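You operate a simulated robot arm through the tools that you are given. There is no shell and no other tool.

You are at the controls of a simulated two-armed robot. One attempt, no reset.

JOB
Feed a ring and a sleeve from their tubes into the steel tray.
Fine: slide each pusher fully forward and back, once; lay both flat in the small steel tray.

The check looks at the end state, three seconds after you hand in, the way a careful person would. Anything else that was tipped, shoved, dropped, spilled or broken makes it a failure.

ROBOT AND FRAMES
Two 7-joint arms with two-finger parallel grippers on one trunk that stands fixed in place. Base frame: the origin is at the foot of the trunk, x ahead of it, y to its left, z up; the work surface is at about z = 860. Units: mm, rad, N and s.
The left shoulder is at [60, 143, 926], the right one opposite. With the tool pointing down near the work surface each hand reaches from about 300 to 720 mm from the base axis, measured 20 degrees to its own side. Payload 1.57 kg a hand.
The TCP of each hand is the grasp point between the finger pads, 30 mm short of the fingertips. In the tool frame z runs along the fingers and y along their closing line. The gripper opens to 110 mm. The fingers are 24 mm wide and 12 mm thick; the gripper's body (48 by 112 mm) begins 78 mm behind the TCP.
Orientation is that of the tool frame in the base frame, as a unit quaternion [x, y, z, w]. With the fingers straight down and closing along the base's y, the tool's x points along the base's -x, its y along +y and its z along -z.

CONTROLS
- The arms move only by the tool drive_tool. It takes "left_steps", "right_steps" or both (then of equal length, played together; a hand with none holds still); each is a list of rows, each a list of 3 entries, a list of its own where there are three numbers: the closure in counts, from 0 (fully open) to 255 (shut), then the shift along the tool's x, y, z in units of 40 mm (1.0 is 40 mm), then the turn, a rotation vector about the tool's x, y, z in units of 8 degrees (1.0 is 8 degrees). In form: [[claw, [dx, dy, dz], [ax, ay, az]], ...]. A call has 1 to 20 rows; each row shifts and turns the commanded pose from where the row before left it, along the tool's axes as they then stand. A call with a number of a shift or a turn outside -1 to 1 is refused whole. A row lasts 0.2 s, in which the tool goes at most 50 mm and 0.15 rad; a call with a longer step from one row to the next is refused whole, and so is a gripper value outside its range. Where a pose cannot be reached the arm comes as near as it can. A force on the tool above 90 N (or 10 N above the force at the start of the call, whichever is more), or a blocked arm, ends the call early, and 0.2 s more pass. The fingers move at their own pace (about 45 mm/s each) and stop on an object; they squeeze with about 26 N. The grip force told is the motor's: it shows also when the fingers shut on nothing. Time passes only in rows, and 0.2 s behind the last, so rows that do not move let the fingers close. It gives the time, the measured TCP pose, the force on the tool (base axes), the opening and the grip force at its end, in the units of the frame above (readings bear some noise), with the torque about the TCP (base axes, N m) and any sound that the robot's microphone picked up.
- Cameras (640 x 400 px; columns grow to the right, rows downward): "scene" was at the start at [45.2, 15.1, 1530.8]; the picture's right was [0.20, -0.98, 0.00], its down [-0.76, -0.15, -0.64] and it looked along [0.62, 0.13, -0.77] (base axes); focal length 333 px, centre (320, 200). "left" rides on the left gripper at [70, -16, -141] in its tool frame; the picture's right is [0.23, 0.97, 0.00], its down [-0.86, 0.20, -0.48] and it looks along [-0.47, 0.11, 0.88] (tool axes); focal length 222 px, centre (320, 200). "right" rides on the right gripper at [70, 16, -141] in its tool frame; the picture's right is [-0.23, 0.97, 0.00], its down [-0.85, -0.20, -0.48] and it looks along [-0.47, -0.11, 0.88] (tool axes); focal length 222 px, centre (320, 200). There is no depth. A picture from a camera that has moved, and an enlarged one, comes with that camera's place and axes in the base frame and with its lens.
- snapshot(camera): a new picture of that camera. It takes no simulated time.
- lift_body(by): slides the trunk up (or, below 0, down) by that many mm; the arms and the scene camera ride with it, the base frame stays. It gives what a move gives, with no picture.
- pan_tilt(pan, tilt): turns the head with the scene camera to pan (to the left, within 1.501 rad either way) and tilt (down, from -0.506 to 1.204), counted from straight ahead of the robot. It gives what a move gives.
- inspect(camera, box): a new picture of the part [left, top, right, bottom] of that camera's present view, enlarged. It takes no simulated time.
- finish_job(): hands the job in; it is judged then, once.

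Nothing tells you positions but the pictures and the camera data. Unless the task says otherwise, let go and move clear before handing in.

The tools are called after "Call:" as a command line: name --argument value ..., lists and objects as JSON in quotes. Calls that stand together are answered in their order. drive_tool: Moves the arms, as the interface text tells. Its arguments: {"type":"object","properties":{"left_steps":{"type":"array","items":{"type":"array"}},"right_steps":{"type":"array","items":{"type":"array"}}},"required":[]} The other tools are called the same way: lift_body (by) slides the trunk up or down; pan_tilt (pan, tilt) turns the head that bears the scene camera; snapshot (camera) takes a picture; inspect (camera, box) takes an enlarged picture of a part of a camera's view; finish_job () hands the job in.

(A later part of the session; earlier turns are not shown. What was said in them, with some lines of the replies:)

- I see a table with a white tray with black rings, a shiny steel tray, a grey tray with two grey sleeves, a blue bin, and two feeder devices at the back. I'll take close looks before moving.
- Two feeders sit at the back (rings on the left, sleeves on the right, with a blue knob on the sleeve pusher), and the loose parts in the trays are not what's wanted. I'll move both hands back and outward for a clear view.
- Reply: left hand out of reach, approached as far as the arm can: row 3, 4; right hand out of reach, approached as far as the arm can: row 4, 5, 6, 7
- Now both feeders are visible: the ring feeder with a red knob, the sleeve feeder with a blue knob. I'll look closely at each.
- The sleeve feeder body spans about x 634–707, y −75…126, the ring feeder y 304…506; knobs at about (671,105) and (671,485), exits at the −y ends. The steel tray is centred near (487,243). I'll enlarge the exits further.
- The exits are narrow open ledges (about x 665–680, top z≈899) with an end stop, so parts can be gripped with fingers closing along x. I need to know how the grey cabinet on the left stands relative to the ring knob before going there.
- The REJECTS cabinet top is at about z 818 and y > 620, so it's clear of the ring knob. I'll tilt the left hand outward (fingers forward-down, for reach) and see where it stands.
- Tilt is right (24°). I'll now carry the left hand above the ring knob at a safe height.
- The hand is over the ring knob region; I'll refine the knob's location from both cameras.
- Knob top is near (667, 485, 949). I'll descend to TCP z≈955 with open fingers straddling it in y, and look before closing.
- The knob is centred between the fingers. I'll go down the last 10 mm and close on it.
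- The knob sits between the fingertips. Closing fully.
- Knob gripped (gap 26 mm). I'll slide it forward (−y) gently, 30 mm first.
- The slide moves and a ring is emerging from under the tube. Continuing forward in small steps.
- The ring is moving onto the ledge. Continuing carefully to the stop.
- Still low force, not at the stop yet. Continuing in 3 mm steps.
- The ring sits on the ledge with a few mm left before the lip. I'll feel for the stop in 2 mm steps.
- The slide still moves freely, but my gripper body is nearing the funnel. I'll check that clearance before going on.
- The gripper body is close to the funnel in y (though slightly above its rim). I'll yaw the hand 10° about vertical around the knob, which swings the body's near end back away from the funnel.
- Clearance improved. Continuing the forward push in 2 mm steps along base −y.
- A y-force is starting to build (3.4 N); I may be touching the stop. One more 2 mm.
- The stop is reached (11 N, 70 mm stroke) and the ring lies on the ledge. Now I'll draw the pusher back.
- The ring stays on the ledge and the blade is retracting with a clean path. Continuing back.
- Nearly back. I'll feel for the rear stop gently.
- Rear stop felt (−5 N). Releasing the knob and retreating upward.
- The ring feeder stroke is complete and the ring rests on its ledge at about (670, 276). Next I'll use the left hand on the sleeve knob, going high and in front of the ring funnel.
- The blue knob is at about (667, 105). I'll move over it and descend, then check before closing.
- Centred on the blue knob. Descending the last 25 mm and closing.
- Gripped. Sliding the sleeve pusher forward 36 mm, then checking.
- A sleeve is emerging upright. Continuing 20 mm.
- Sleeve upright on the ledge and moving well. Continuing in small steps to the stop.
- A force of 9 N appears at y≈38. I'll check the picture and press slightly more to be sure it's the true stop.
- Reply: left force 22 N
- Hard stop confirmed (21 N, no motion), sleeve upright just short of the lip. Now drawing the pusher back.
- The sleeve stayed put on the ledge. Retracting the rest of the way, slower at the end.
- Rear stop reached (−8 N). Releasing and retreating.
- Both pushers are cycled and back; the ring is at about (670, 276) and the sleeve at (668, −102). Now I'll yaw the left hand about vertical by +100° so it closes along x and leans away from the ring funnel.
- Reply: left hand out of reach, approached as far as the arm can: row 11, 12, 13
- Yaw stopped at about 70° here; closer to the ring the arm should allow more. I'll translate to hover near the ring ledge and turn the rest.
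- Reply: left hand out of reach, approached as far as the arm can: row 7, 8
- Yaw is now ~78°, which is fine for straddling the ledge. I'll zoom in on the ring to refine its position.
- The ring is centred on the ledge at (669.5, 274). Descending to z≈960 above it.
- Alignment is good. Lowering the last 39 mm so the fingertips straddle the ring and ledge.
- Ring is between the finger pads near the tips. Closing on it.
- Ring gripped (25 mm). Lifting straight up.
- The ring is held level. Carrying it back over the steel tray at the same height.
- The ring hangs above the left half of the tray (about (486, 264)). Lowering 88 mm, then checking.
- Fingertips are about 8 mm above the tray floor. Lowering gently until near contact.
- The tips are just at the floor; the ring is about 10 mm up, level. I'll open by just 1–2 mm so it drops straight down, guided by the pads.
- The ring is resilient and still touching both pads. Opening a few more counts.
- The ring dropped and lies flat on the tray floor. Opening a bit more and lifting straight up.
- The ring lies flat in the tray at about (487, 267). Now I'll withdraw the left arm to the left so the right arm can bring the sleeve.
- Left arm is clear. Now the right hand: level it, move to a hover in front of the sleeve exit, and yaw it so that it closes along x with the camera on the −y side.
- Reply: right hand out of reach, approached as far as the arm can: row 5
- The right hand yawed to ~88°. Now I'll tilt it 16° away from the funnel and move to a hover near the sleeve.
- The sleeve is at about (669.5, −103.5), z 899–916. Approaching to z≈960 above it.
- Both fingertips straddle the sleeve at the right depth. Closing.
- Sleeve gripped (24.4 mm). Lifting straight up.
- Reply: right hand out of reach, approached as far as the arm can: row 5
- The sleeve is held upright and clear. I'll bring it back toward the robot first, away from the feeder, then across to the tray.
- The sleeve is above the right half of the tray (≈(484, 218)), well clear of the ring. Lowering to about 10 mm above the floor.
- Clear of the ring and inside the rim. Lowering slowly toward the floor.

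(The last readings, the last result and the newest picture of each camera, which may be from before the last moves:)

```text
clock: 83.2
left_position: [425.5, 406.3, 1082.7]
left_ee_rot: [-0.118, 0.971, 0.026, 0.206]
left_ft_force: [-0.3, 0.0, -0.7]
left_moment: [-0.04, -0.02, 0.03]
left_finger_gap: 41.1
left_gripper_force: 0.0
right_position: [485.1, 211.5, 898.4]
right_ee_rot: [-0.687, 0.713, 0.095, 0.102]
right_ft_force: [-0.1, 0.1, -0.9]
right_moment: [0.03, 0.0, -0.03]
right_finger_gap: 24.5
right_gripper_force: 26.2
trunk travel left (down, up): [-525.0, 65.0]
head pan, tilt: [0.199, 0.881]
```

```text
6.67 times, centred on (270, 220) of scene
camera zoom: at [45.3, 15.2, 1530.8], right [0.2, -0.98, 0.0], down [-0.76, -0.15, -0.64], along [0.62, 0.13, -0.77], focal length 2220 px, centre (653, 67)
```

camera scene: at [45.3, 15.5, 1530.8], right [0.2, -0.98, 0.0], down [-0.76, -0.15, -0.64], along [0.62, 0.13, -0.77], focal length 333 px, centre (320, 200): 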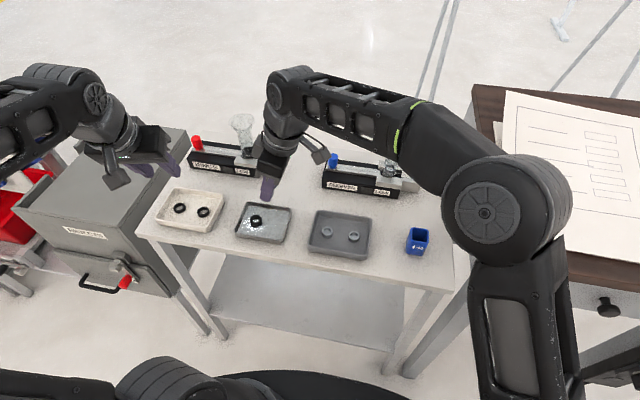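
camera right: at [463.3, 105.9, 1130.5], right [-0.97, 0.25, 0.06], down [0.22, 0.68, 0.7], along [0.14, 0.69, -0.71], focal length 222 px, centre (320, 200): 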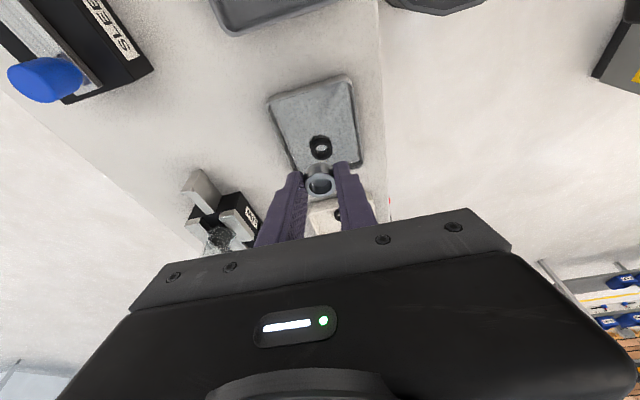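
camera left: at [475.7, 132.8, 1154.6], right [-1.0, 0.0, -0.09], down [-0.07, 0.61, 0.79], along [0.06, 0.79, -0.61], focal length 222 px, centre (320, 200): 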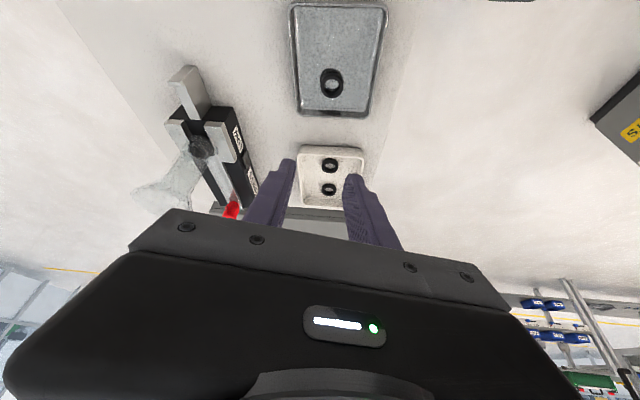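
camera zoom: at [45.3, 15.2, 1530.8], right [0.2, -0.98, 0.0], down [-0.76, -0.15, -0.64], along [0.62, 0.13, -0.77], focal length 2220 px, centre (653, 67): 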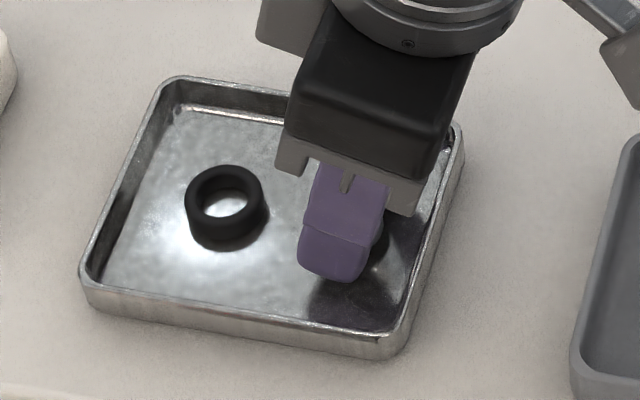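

Call:
drive_tool --right_steps '[[255, [0.0104, 0, 0.036], [0, 0, 0]], [255, [0, 0, 0], [0, 0, 0]], [255, [0.0104, 0, 0.036], [0, 0, 0]], [255, [0, 0, 0], [0, 0, 0]]]'

Call:
inspect --camera "right" --box '[250, 120, 390, 220]'

```text
clock: 84.2
left_position: [423.7, 407.1, 1083.0]
left_ee_rot: [-0.12, 0.971, 0.027, 0.207]
left_ft_force: [0.2, 0.1, 0.3]
left_moment: [-0.02, 0.0, 0.0]
left_finger_gap: 41.1
left_gripper_force: 0.1
right_position: [485.2, 211.3, 895.9]
right_ee_rot: [-0.688, 0.711, 0.095, 0.104]
right_ft_force: [0.1, -0.3, 8.5]
right_moment: [-0.04, 0.13, 0.07]
right_finger_gap: 24.2
right_gripper_force: 25.9
trunk travel left (down, up): [-525.0, 65.0]
head pan, tilt: [0.199, 0.881]
```

```text
4.00 times, centred on (320, 170) of right
camera zoom: at [463.6, 105.1, 1013.5], right [-0.97, 0.25, 0.06], down [0.22, 0.68, 0.7], along [0.14, 0.69, -0.71], focal length 888 px, centre (320, 320)
```

zoom: 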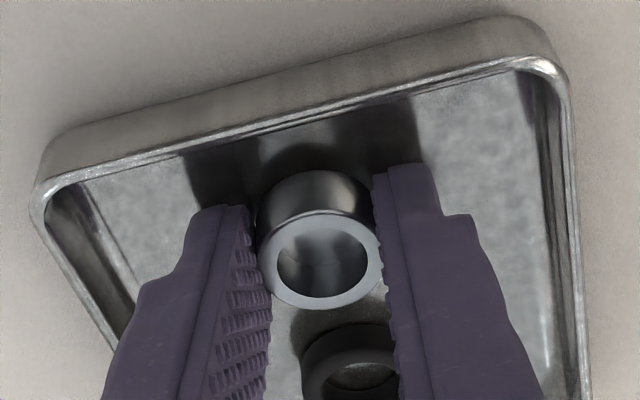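

Contact with the tray floor (8.5 N). I'll ease off half a millimetre and open slowly.

Call:
drive_tool --right_steps '[[255, [-0.0055, 0, -0.019], [0, 0, 0]], [200, [0, 0, 0], [0, 0, 0]], [196, [0, 0, 0], [0, 0, 0]], [192, [0, 0, 0], [0, 0, 0]], [186, [0, 0, 0], [0, 0, 0]], [180, [0, 0, 0], [0, 0, 0]], [175, [0, 0, 0], [0, 0, 0]], [175, [0, 0, 0], [0, 0, 0]]]'

Call:
inspect --camera "right" --box '[250, 120, 390, 220]'

Call:
inspect --camera "scene" --box '[230, 190, 310, 250]'

```text
clock: 86.0
left_position: [426.1, 405.2, 1082.4]
left_ee_rot: [-0.119, 0.971, 0.026, 0.207]
left_ft_force: [1.1, -0.1, 0.3]
left_moment: [-0.03, -0.02, 0.01]
left_finger_gap: 40.9
left_gripper_force: 0.0
right_position: [485.2, 212.1, 896.0]
right_ee_rot: [-0.687, 0.712, 0.095, 0.103]
right_ft_force: [8.6, 0.5, 13.3]
right_moment: [-0.06, -0.05, -0.01]
right_finger_gap: 26.7
right_gripper_force: 0.1
trunk travel left (down, up): [-525.0, 65.0]
head pan, tilt: [0.199, 0.881]
```

```text
4.00 times, centred on (320, 170) of right
camera zoom: at [464.4, 105.2, 1013.5], right [-0.97, 0.25, 0.06], down [0.22, 0.68, 0.7], along [0.14, 0.69, -0.71], focal length 888 px, centre (320, 320)
```

zoom: 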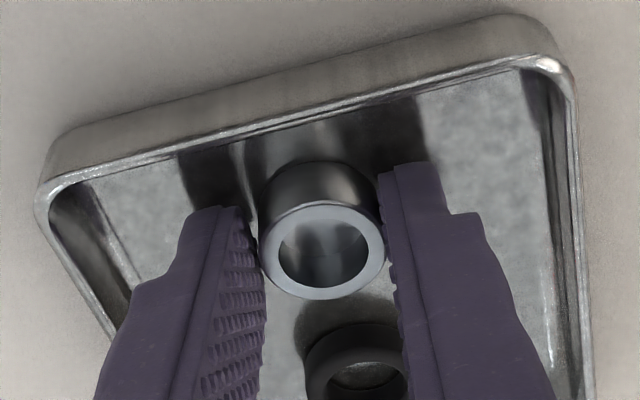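

```text
6.67 times, centred on (270, 220) of scene
camera zoom: at [45.4, 14.8, 1530.8], right [0.2, -0.98, 0.0], down [-0.76, -0.15, -0.64], along [0.62, 0.13, -0.77], focal length 2220 px, centre (653, 67)
```

zoom: 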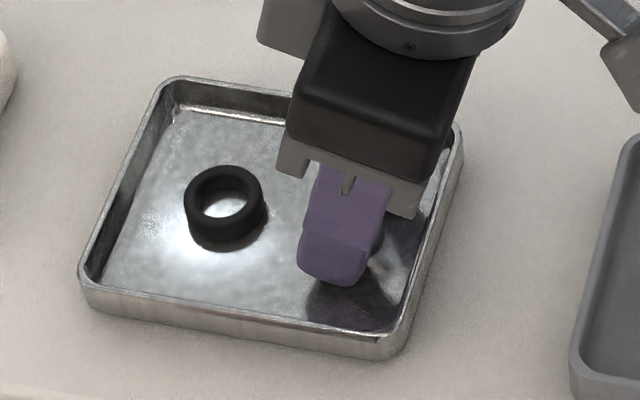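

The sleeve is free, but the fingertips are dragging on the floor. Raising 2 mm to free them, then letting them open.

Call:
drive_tool --right_steps '[[175, [-0.007, 0, -0.024], [0, 0, 0]], [175, [-0.007, 0, -0.024], [0, 0, 0]], [175, [0, 0, 0], [0, 0, 0]], [175, [0, 0, 0], [0, 0, 0]]]'

Call:
inspect --camera "right" --box '[250, 120, 390, 220]'

```text
clock: 87.0
left_position: [425.6, 405.8, 1083.4]
left_ee_rot: [-0.119, 0.971, 0.026, 0.207]
left_ft_force: [0.5, 0.6, 0.1]
left_moment: [-0.01, -0.01, -0.02]
left_finger_gap: 41.1
left_gripper_force: 0.0
right_position: [483.5, 210.1, 896.5]
right_ee_rot: [-0.688, 0.712, 0.095, 0.1]
right_ft_force: [2.1, -2.1, 3.6]
right_moment: [-0.17, -0.19, 0.01]
right_finger_gap: 33.8
right_gripper_force: 0.1
trunk travel left (down, up): [-525.0, 65.0]
head pan, tilt: [0.199, 0.881]
```

```text
4.00 times, centred on (320, 170) of right
camera zoom: at [462.7, 105.3, 1013.9], right [-0.97, 0.25, 0.06], down [0.22, 0.68, 0.7], along [0.13, 0.69, -0.72], focal length 888 px, centre (320, 320)
```

zoom: 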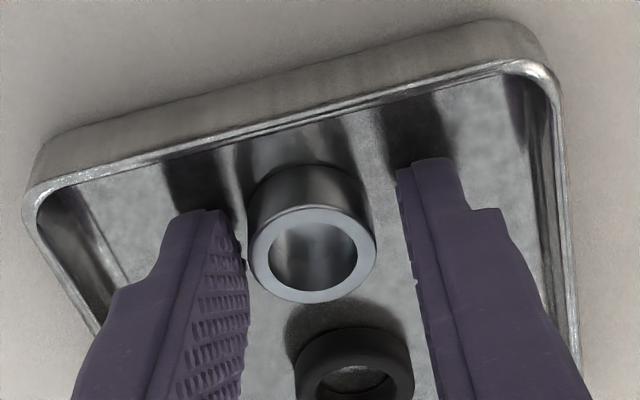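

The sleeve stands free. I'll centre the fingers around it, open a bit more and lift vertically.

Call:
drive_tool --right_steps '[[175, [-0.0104, 0, -0.036], [0, 0, 0]], [170, [0, -0.07, 0], [0, 0, 0]], [165, [0, 0, 0], [0, 0, 0]], [165, [0, 0, 0], [0, 0, 0]]]'

Call:
inspect --camera "right" --box '[250, 120, 390, 220]'

```text
clock: 88.0
left_position: [426.0, 406.2, 1083.6]
left_ee_rot: [-0.119, 0.971, 0.026, 0.207]
left_ft_force: [0.2, 1.0, 0.0]
left_moment: [0.01, 0.0, -0.05]
left_finger_gap: 41.0
left_gripper_force: 0.1
right_position: [488.6, 211.7, 898.6]
right_ee_rot: [-0.688, 0.712, 0.096, 0.102]
right_ft_force: [-0.4, 0.5, -0.9]
right_moment: [0.0, 0.01, 0.03]
right_finger_gap: 38.8
right_gripper_force: 0.0
trunk travel left (down, up): [-525.0, 65.0]
head pan, tilt: [0.199, 0.881]
```

```text
4.00 times, centred on (320, 170) of right
camera zoom: at [466.2, 105.1, 1016.6], right [-0.97, 0.25, 0.06], down [0.22, 0.68, 0.7], along [0.14, 0.69, -0.71], focal length 888 px, centre (320, 320)
```

zoom: 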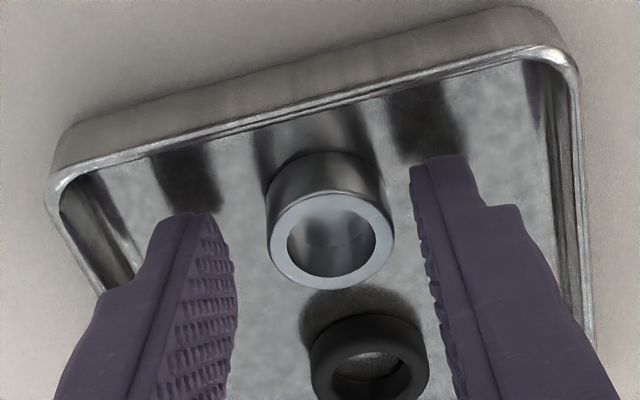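

Free on both sides and the sleeve stands squarely. Lifting the right hand straight up.

Call:
drive_tool --right_steps '[[165, [-0.07, 0, -0.24], [0, 0, 0]], [165, [-0.139, 0, -0.481], [0, 0, 0]], [165, [-0.2, 0, -0.7], [0, 0, 0]], [165, [-0.2, 0, -0.7], [0, 0, 0]], [165, [-0.2, 0, -0.7], [0, 0, 0]], [165, [0, 0, 0], [0, 0, 0]]]'

Call:
snapshot --camera "right"

Call:
inspect --camera "scene" --box '[210, 150, 330, 250]'

```text
clock: 89.4
left_position: [425.7, 407.8, 1083.0]
left_ee_rot: [-0.119, 0.971, 0.026, 0.207]
left_ft_force: [0.5, 0.8, 0.3]
left_moment: [0.01, -0.02, 0.05]
left_finger_gap: 41.2
left_gripper_force: 0.0
right_position: [486.4, 211.3, 1016.8]
right_ee_rot: [-0.688, 0.712, 0.096, 0.102]
right_ft_force: [0.1, 0.2, -0.9]
right_moment: [0.0, -0.01, 0.0]
right_finger_gap: 38.7
right_gripper_force: 0.0
trunk travel left (down, up): [-525.0, 65.0]
head pan, tilt: [0.199, 0.881]
```

```text
taken
camera right: at [465.4, 104.8, 1134.0], right [-0.97, 0.25, 0.06], down [0.22, 0.68, 0.7], along [0.14, 0.69, -0.71], focal length 222 px, centre (320, 200)
```

right: 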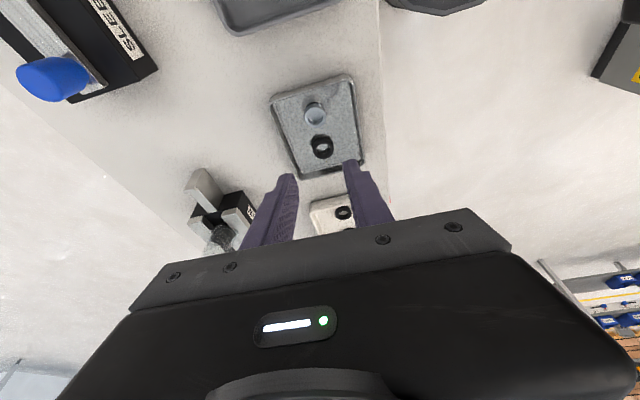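

```text
4.00 times, centred on (270, 200) of scene
camera zoom: at [45.4, 15.2, 1530.8], right [0.2, -0.98, 0.0], down [-0.76, -0.15, -0.64], along [0.62, 0.13, -0.77], focal length 1332 px, centre (520, 200)
```

zoom: 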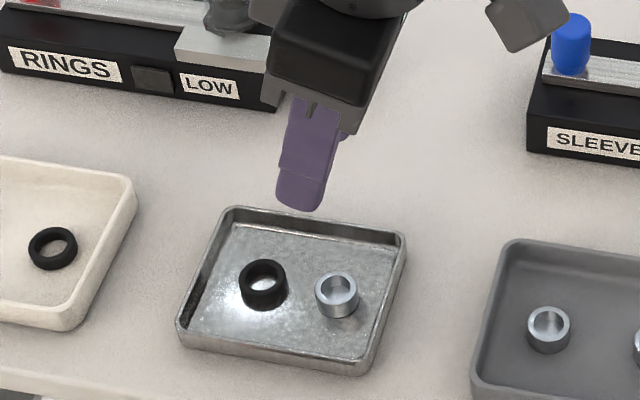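

Both parts are in the tray, ring flat and sleeve on its end face. Withdrawing the right arm to its side along the same high path.

Call:
drive_tool --right_steps '[[165, [0.888, 0.091, -0.322], [0, 0, 0]], [165, [0.888, 0.091, -0.322], [0, 0, 0]], [165, [0.888, 0.091, -0.322], [0, 0, 0]], [165, [0.888, 0.091, -0.322], [0, 0, 0]], [165, [0.888, 0.091, -0.322], [0, 0, 0]], [165, [0.888, 0.091, -0.322], [0, 0, 0]], [165, [0.888, 0.091, -0.322], [0, 0, 0]], [165, [0.888, 0.091, -0.322], [0, 0, 0]], [165, [0, 0, 0], [0, 0, 0]], [165, [0, 0, 0], [0, 0, 0]]]'

Call:
snapshot --camera "scene"

Call:
inspect --camera "scene" --box '[220, 185, 310, 255]'

Call:
inspect --camera "scene" --box '[175, 105, 295, 185]'

Call:
inspect --camera "scene" --box '[310, 125, 440, 210]'

```text
clock: 91.6
left_position: [424.5, 405.5, 1083.7]
left_ee_rot: [-0.119, 0.971, 0.026, 0.207]
left_ft_force: [0.0, 0.2, -0.8]
left_moment: [-0.01, -0.01, 0.01]
left_finger_gap: 41.2
left_gripper_force: 0.0
right_position: [448.0, -88.8, 1036.3]
right_ee_rot: [-0.687, 0.713, 0.095, 0.103]
right_ft_force: [0.5, 0.0, 0.6]
right_moment: [-0.02, -0.03, -0.05]
right_finger_gap: 38.8
right_gripper_force: 0.1
trunk travel left (down, up): [-525.0, 65.0]
head pan, tilt: [0.199, 0.881]
```

```text
taken
camera scene: at [45.1, 14.9, 1530.8], right [0.2, -0.98, 0.0], down [-0.76, -0.15, -0.64], along [0.62, 0.13, -0.77], focal length 333 px, centre (320, 200)
```

scene: 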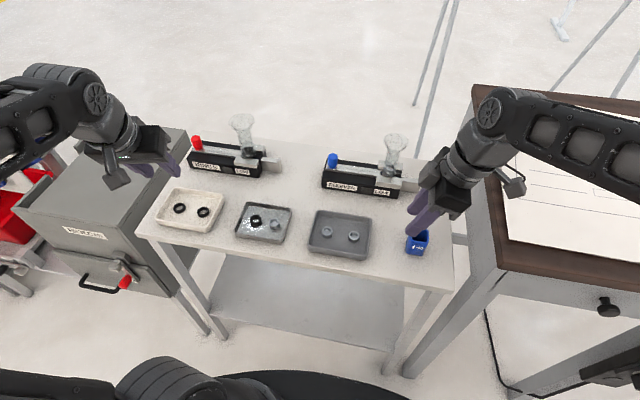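

```text
5.71 times, centred on (265, 220) of scene
camera zoom: at [45.1, 14.9, 1530.8], right [0.2, -0.98, 0.0], down [-0.76, -0.15, -0.64], along [0.62, 0.13, -0.77], focal length 1903 px, centre (634, 86)
```

zoom: 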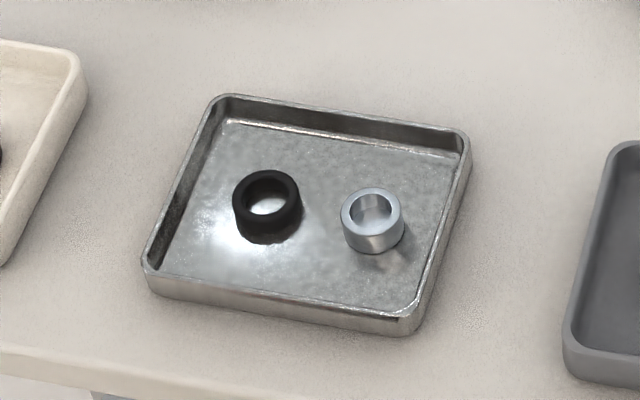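

```text
5.00 times, centred on (235, 145) of scene
camera zoom: at [45.1, 14.9, 1530.8], right [0.2, -0.98, 0.0], down [-0.76, -0.15, -0.64], along [0.62, 0.13, -0.77], focal length 1665 px, centre (745, 475)
```

zoom: 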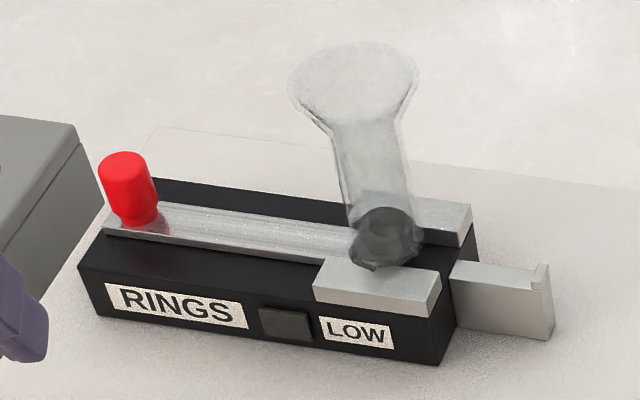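

```text
4.71 times, centred on (375, 168) of scene
camera zoom: at [45.1, 14.9, 1530.8], right [0.2, -0.98, 0.0], down [-0.76, -0.15, -0.64], along [0.62, 0.13, -0.77], focal length 1567 px, centre (61, 353)
```

zoom: 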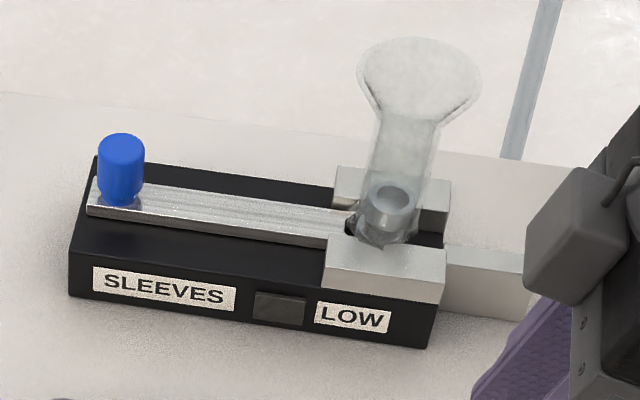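

Everything looks in order; I'll take a closer look at the two parts to verify they're flat.

Call:
inspect --camera "scene" --box '[245, 205, 290, 235]'

Call:
inspect --camera "scene" --box '[160, 190, 230, 235]'

Call:
inspect --camera "scene" --box '[385, 205, 450, 265]'

Call:
snapshot --camera "left"

```text
13.33 times, centred on (268, 220) of scene
camera zoom: at [45.1, 14.9, 1530.8], right [0.2, -0.98, 0.0], down [-0.76, -0.15, -0.64], along [0.62, 0.13, -0.77], focal length 4440 px, centre (1020, -67)
```

zoom: 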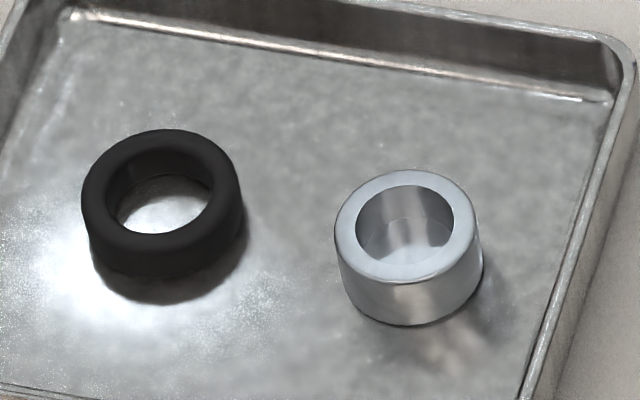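

```text
8.89 times, centred on (195, 212) of scene
camera zoom: at [45.1, 14.9, 1530.8], right [0.2, -0.98, 0.0], down [-0.76, -0.15, -0.64], along [0.62, 0.13, -0.77], focal length 2960 px, centre (1431, 89)
```

zoom: 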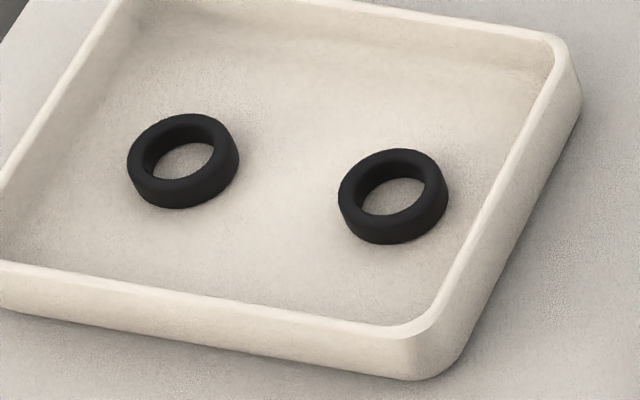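

```text
6.67 times, centred on (418, 235) of scene
camera zoom: at [45.1, 14.9, 1530.8], right [0.2, -0.98, 0.0], down [-0.76, -0.15, -0.64], along [0.62, 0.13, -0.77], focal length 2220 px, centre (-330, -33)
```

zoom: 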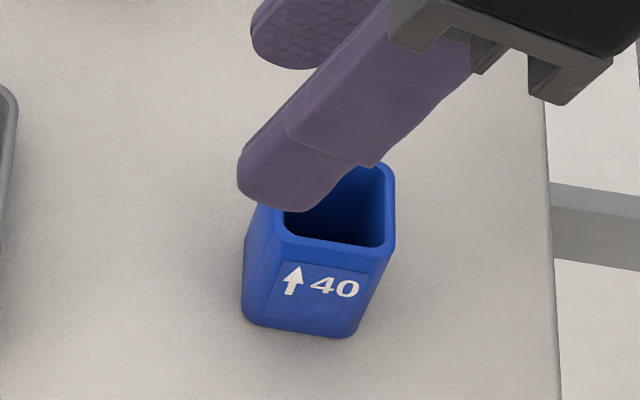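

```text
taken
camera left: at [310.8, 360.9, 1184.2], right [-0.44, 0.9, -0.09], down [0.52, 0.33, 0.79], along [0.73, 0.3, -0.61], focal length 222 px, centre (320, 200)
```

left: 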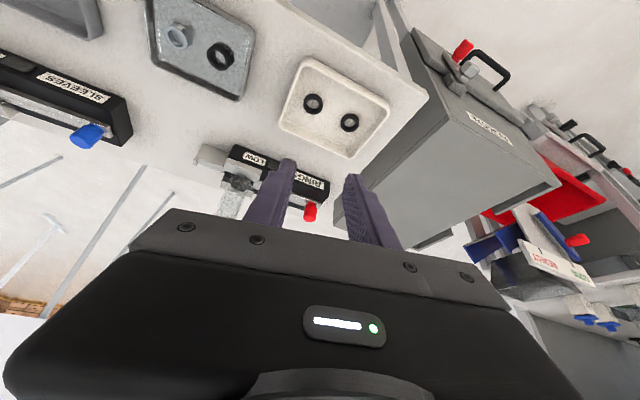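

Ring and sleeve both lie flat, loose parts, feeders and bin are undisturbed. I'll move the right hand well clear and then hand in.

Call:
drive_tool --right_steps '[[165, [0.583, 0.273, -0.52], [0, 0, 0]], [165, [0.583, 0.273, -0.52], [0, 0, 0]], [165, [0.583, 0.273, -0.52], [0, 0, 0]], [165, [0.583, 0.273, -0.52], [0, 0, 0]], [165, [0, 0, 0], [0, 0, 0]], [165, [0, 0, 0], [0, 0, 0]]]'

Call:
snapshot --camera "scene"

```text
clock: 93.0
left_position: [425.2, 406.1, 1084.5]
left_ee_rot: [-0.119, 0.971, 0.026, 0.208]
left_ft_force: [0.2, -1.0, 1.1]
left_moment: [-0.01, 0.01, 0.0]
left_finger_gap: 40.9
left_gripper_force: 0.0
right_position: [398.7, -201.4, 1088.7]
right_ee_rot: [-0.687, 0.713, 0.096, 0.103]
right_ft_force: [1.4, -0.2, -0.3]
right_moment: [0.01, 0.02, -0.02]
right_finger_gap: 38.8
right_gripper_force: 0.0
trunk travel left (down, up): [-525.0, 65.0]
head pan, tilt: [0.199, 0.881]
```

```text
taken
camera scene: at [45.1, 15.0, 1530.8], right [0.2, -0.98, 0.0], down [-0.76, -0.15, -0.64], along [0.62, 0.13, -0.77], focal length 333 px, centre (320, 200)
```

scene: 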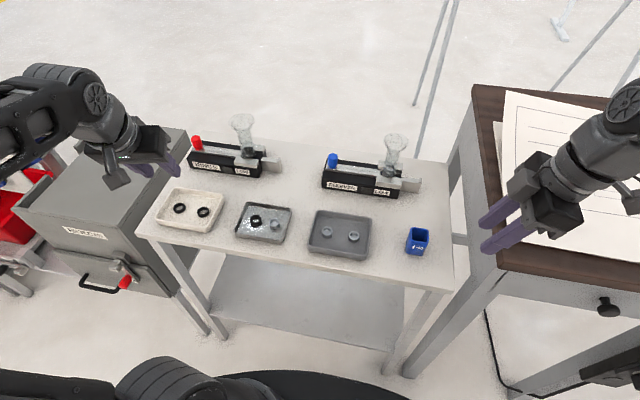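

Both pushers are back at their rear stops. The ring and the sleeve lie flat in the steel tray, the hands are empty and clear, and nothing else was disturbed, so I'm handing in.

Call:
finish_job

```text
The job is handed in.
```

I fed one ring and one sleeve from their tubes, and both are now in the small steel tray. The job is handed in, but I haven't seen the check's verdict.

- **Pushers:** I slid each one forward until it hit its stop and back until it hit its rear stop, once each.
- **Ring:** it lies flat on the left side of the tray. My fingertips reached the floor first, so it dropped about 10 mm when I let go. It landed flat.
- **Sleeve:** it stands on its end face on the right side, like the loose sleeves in the grey tray. I took "flat" to mean that, rather than on its side where it could roll.
- **Surroundings:** in the last pictures the feeders, the loose parts, both other trays and the blue bin looked undisturbed. My fingertips dragged briefly on the steel tray's floor while I released the sleeve, but the tray didn't move.

Both hands are empty and clear of the table.
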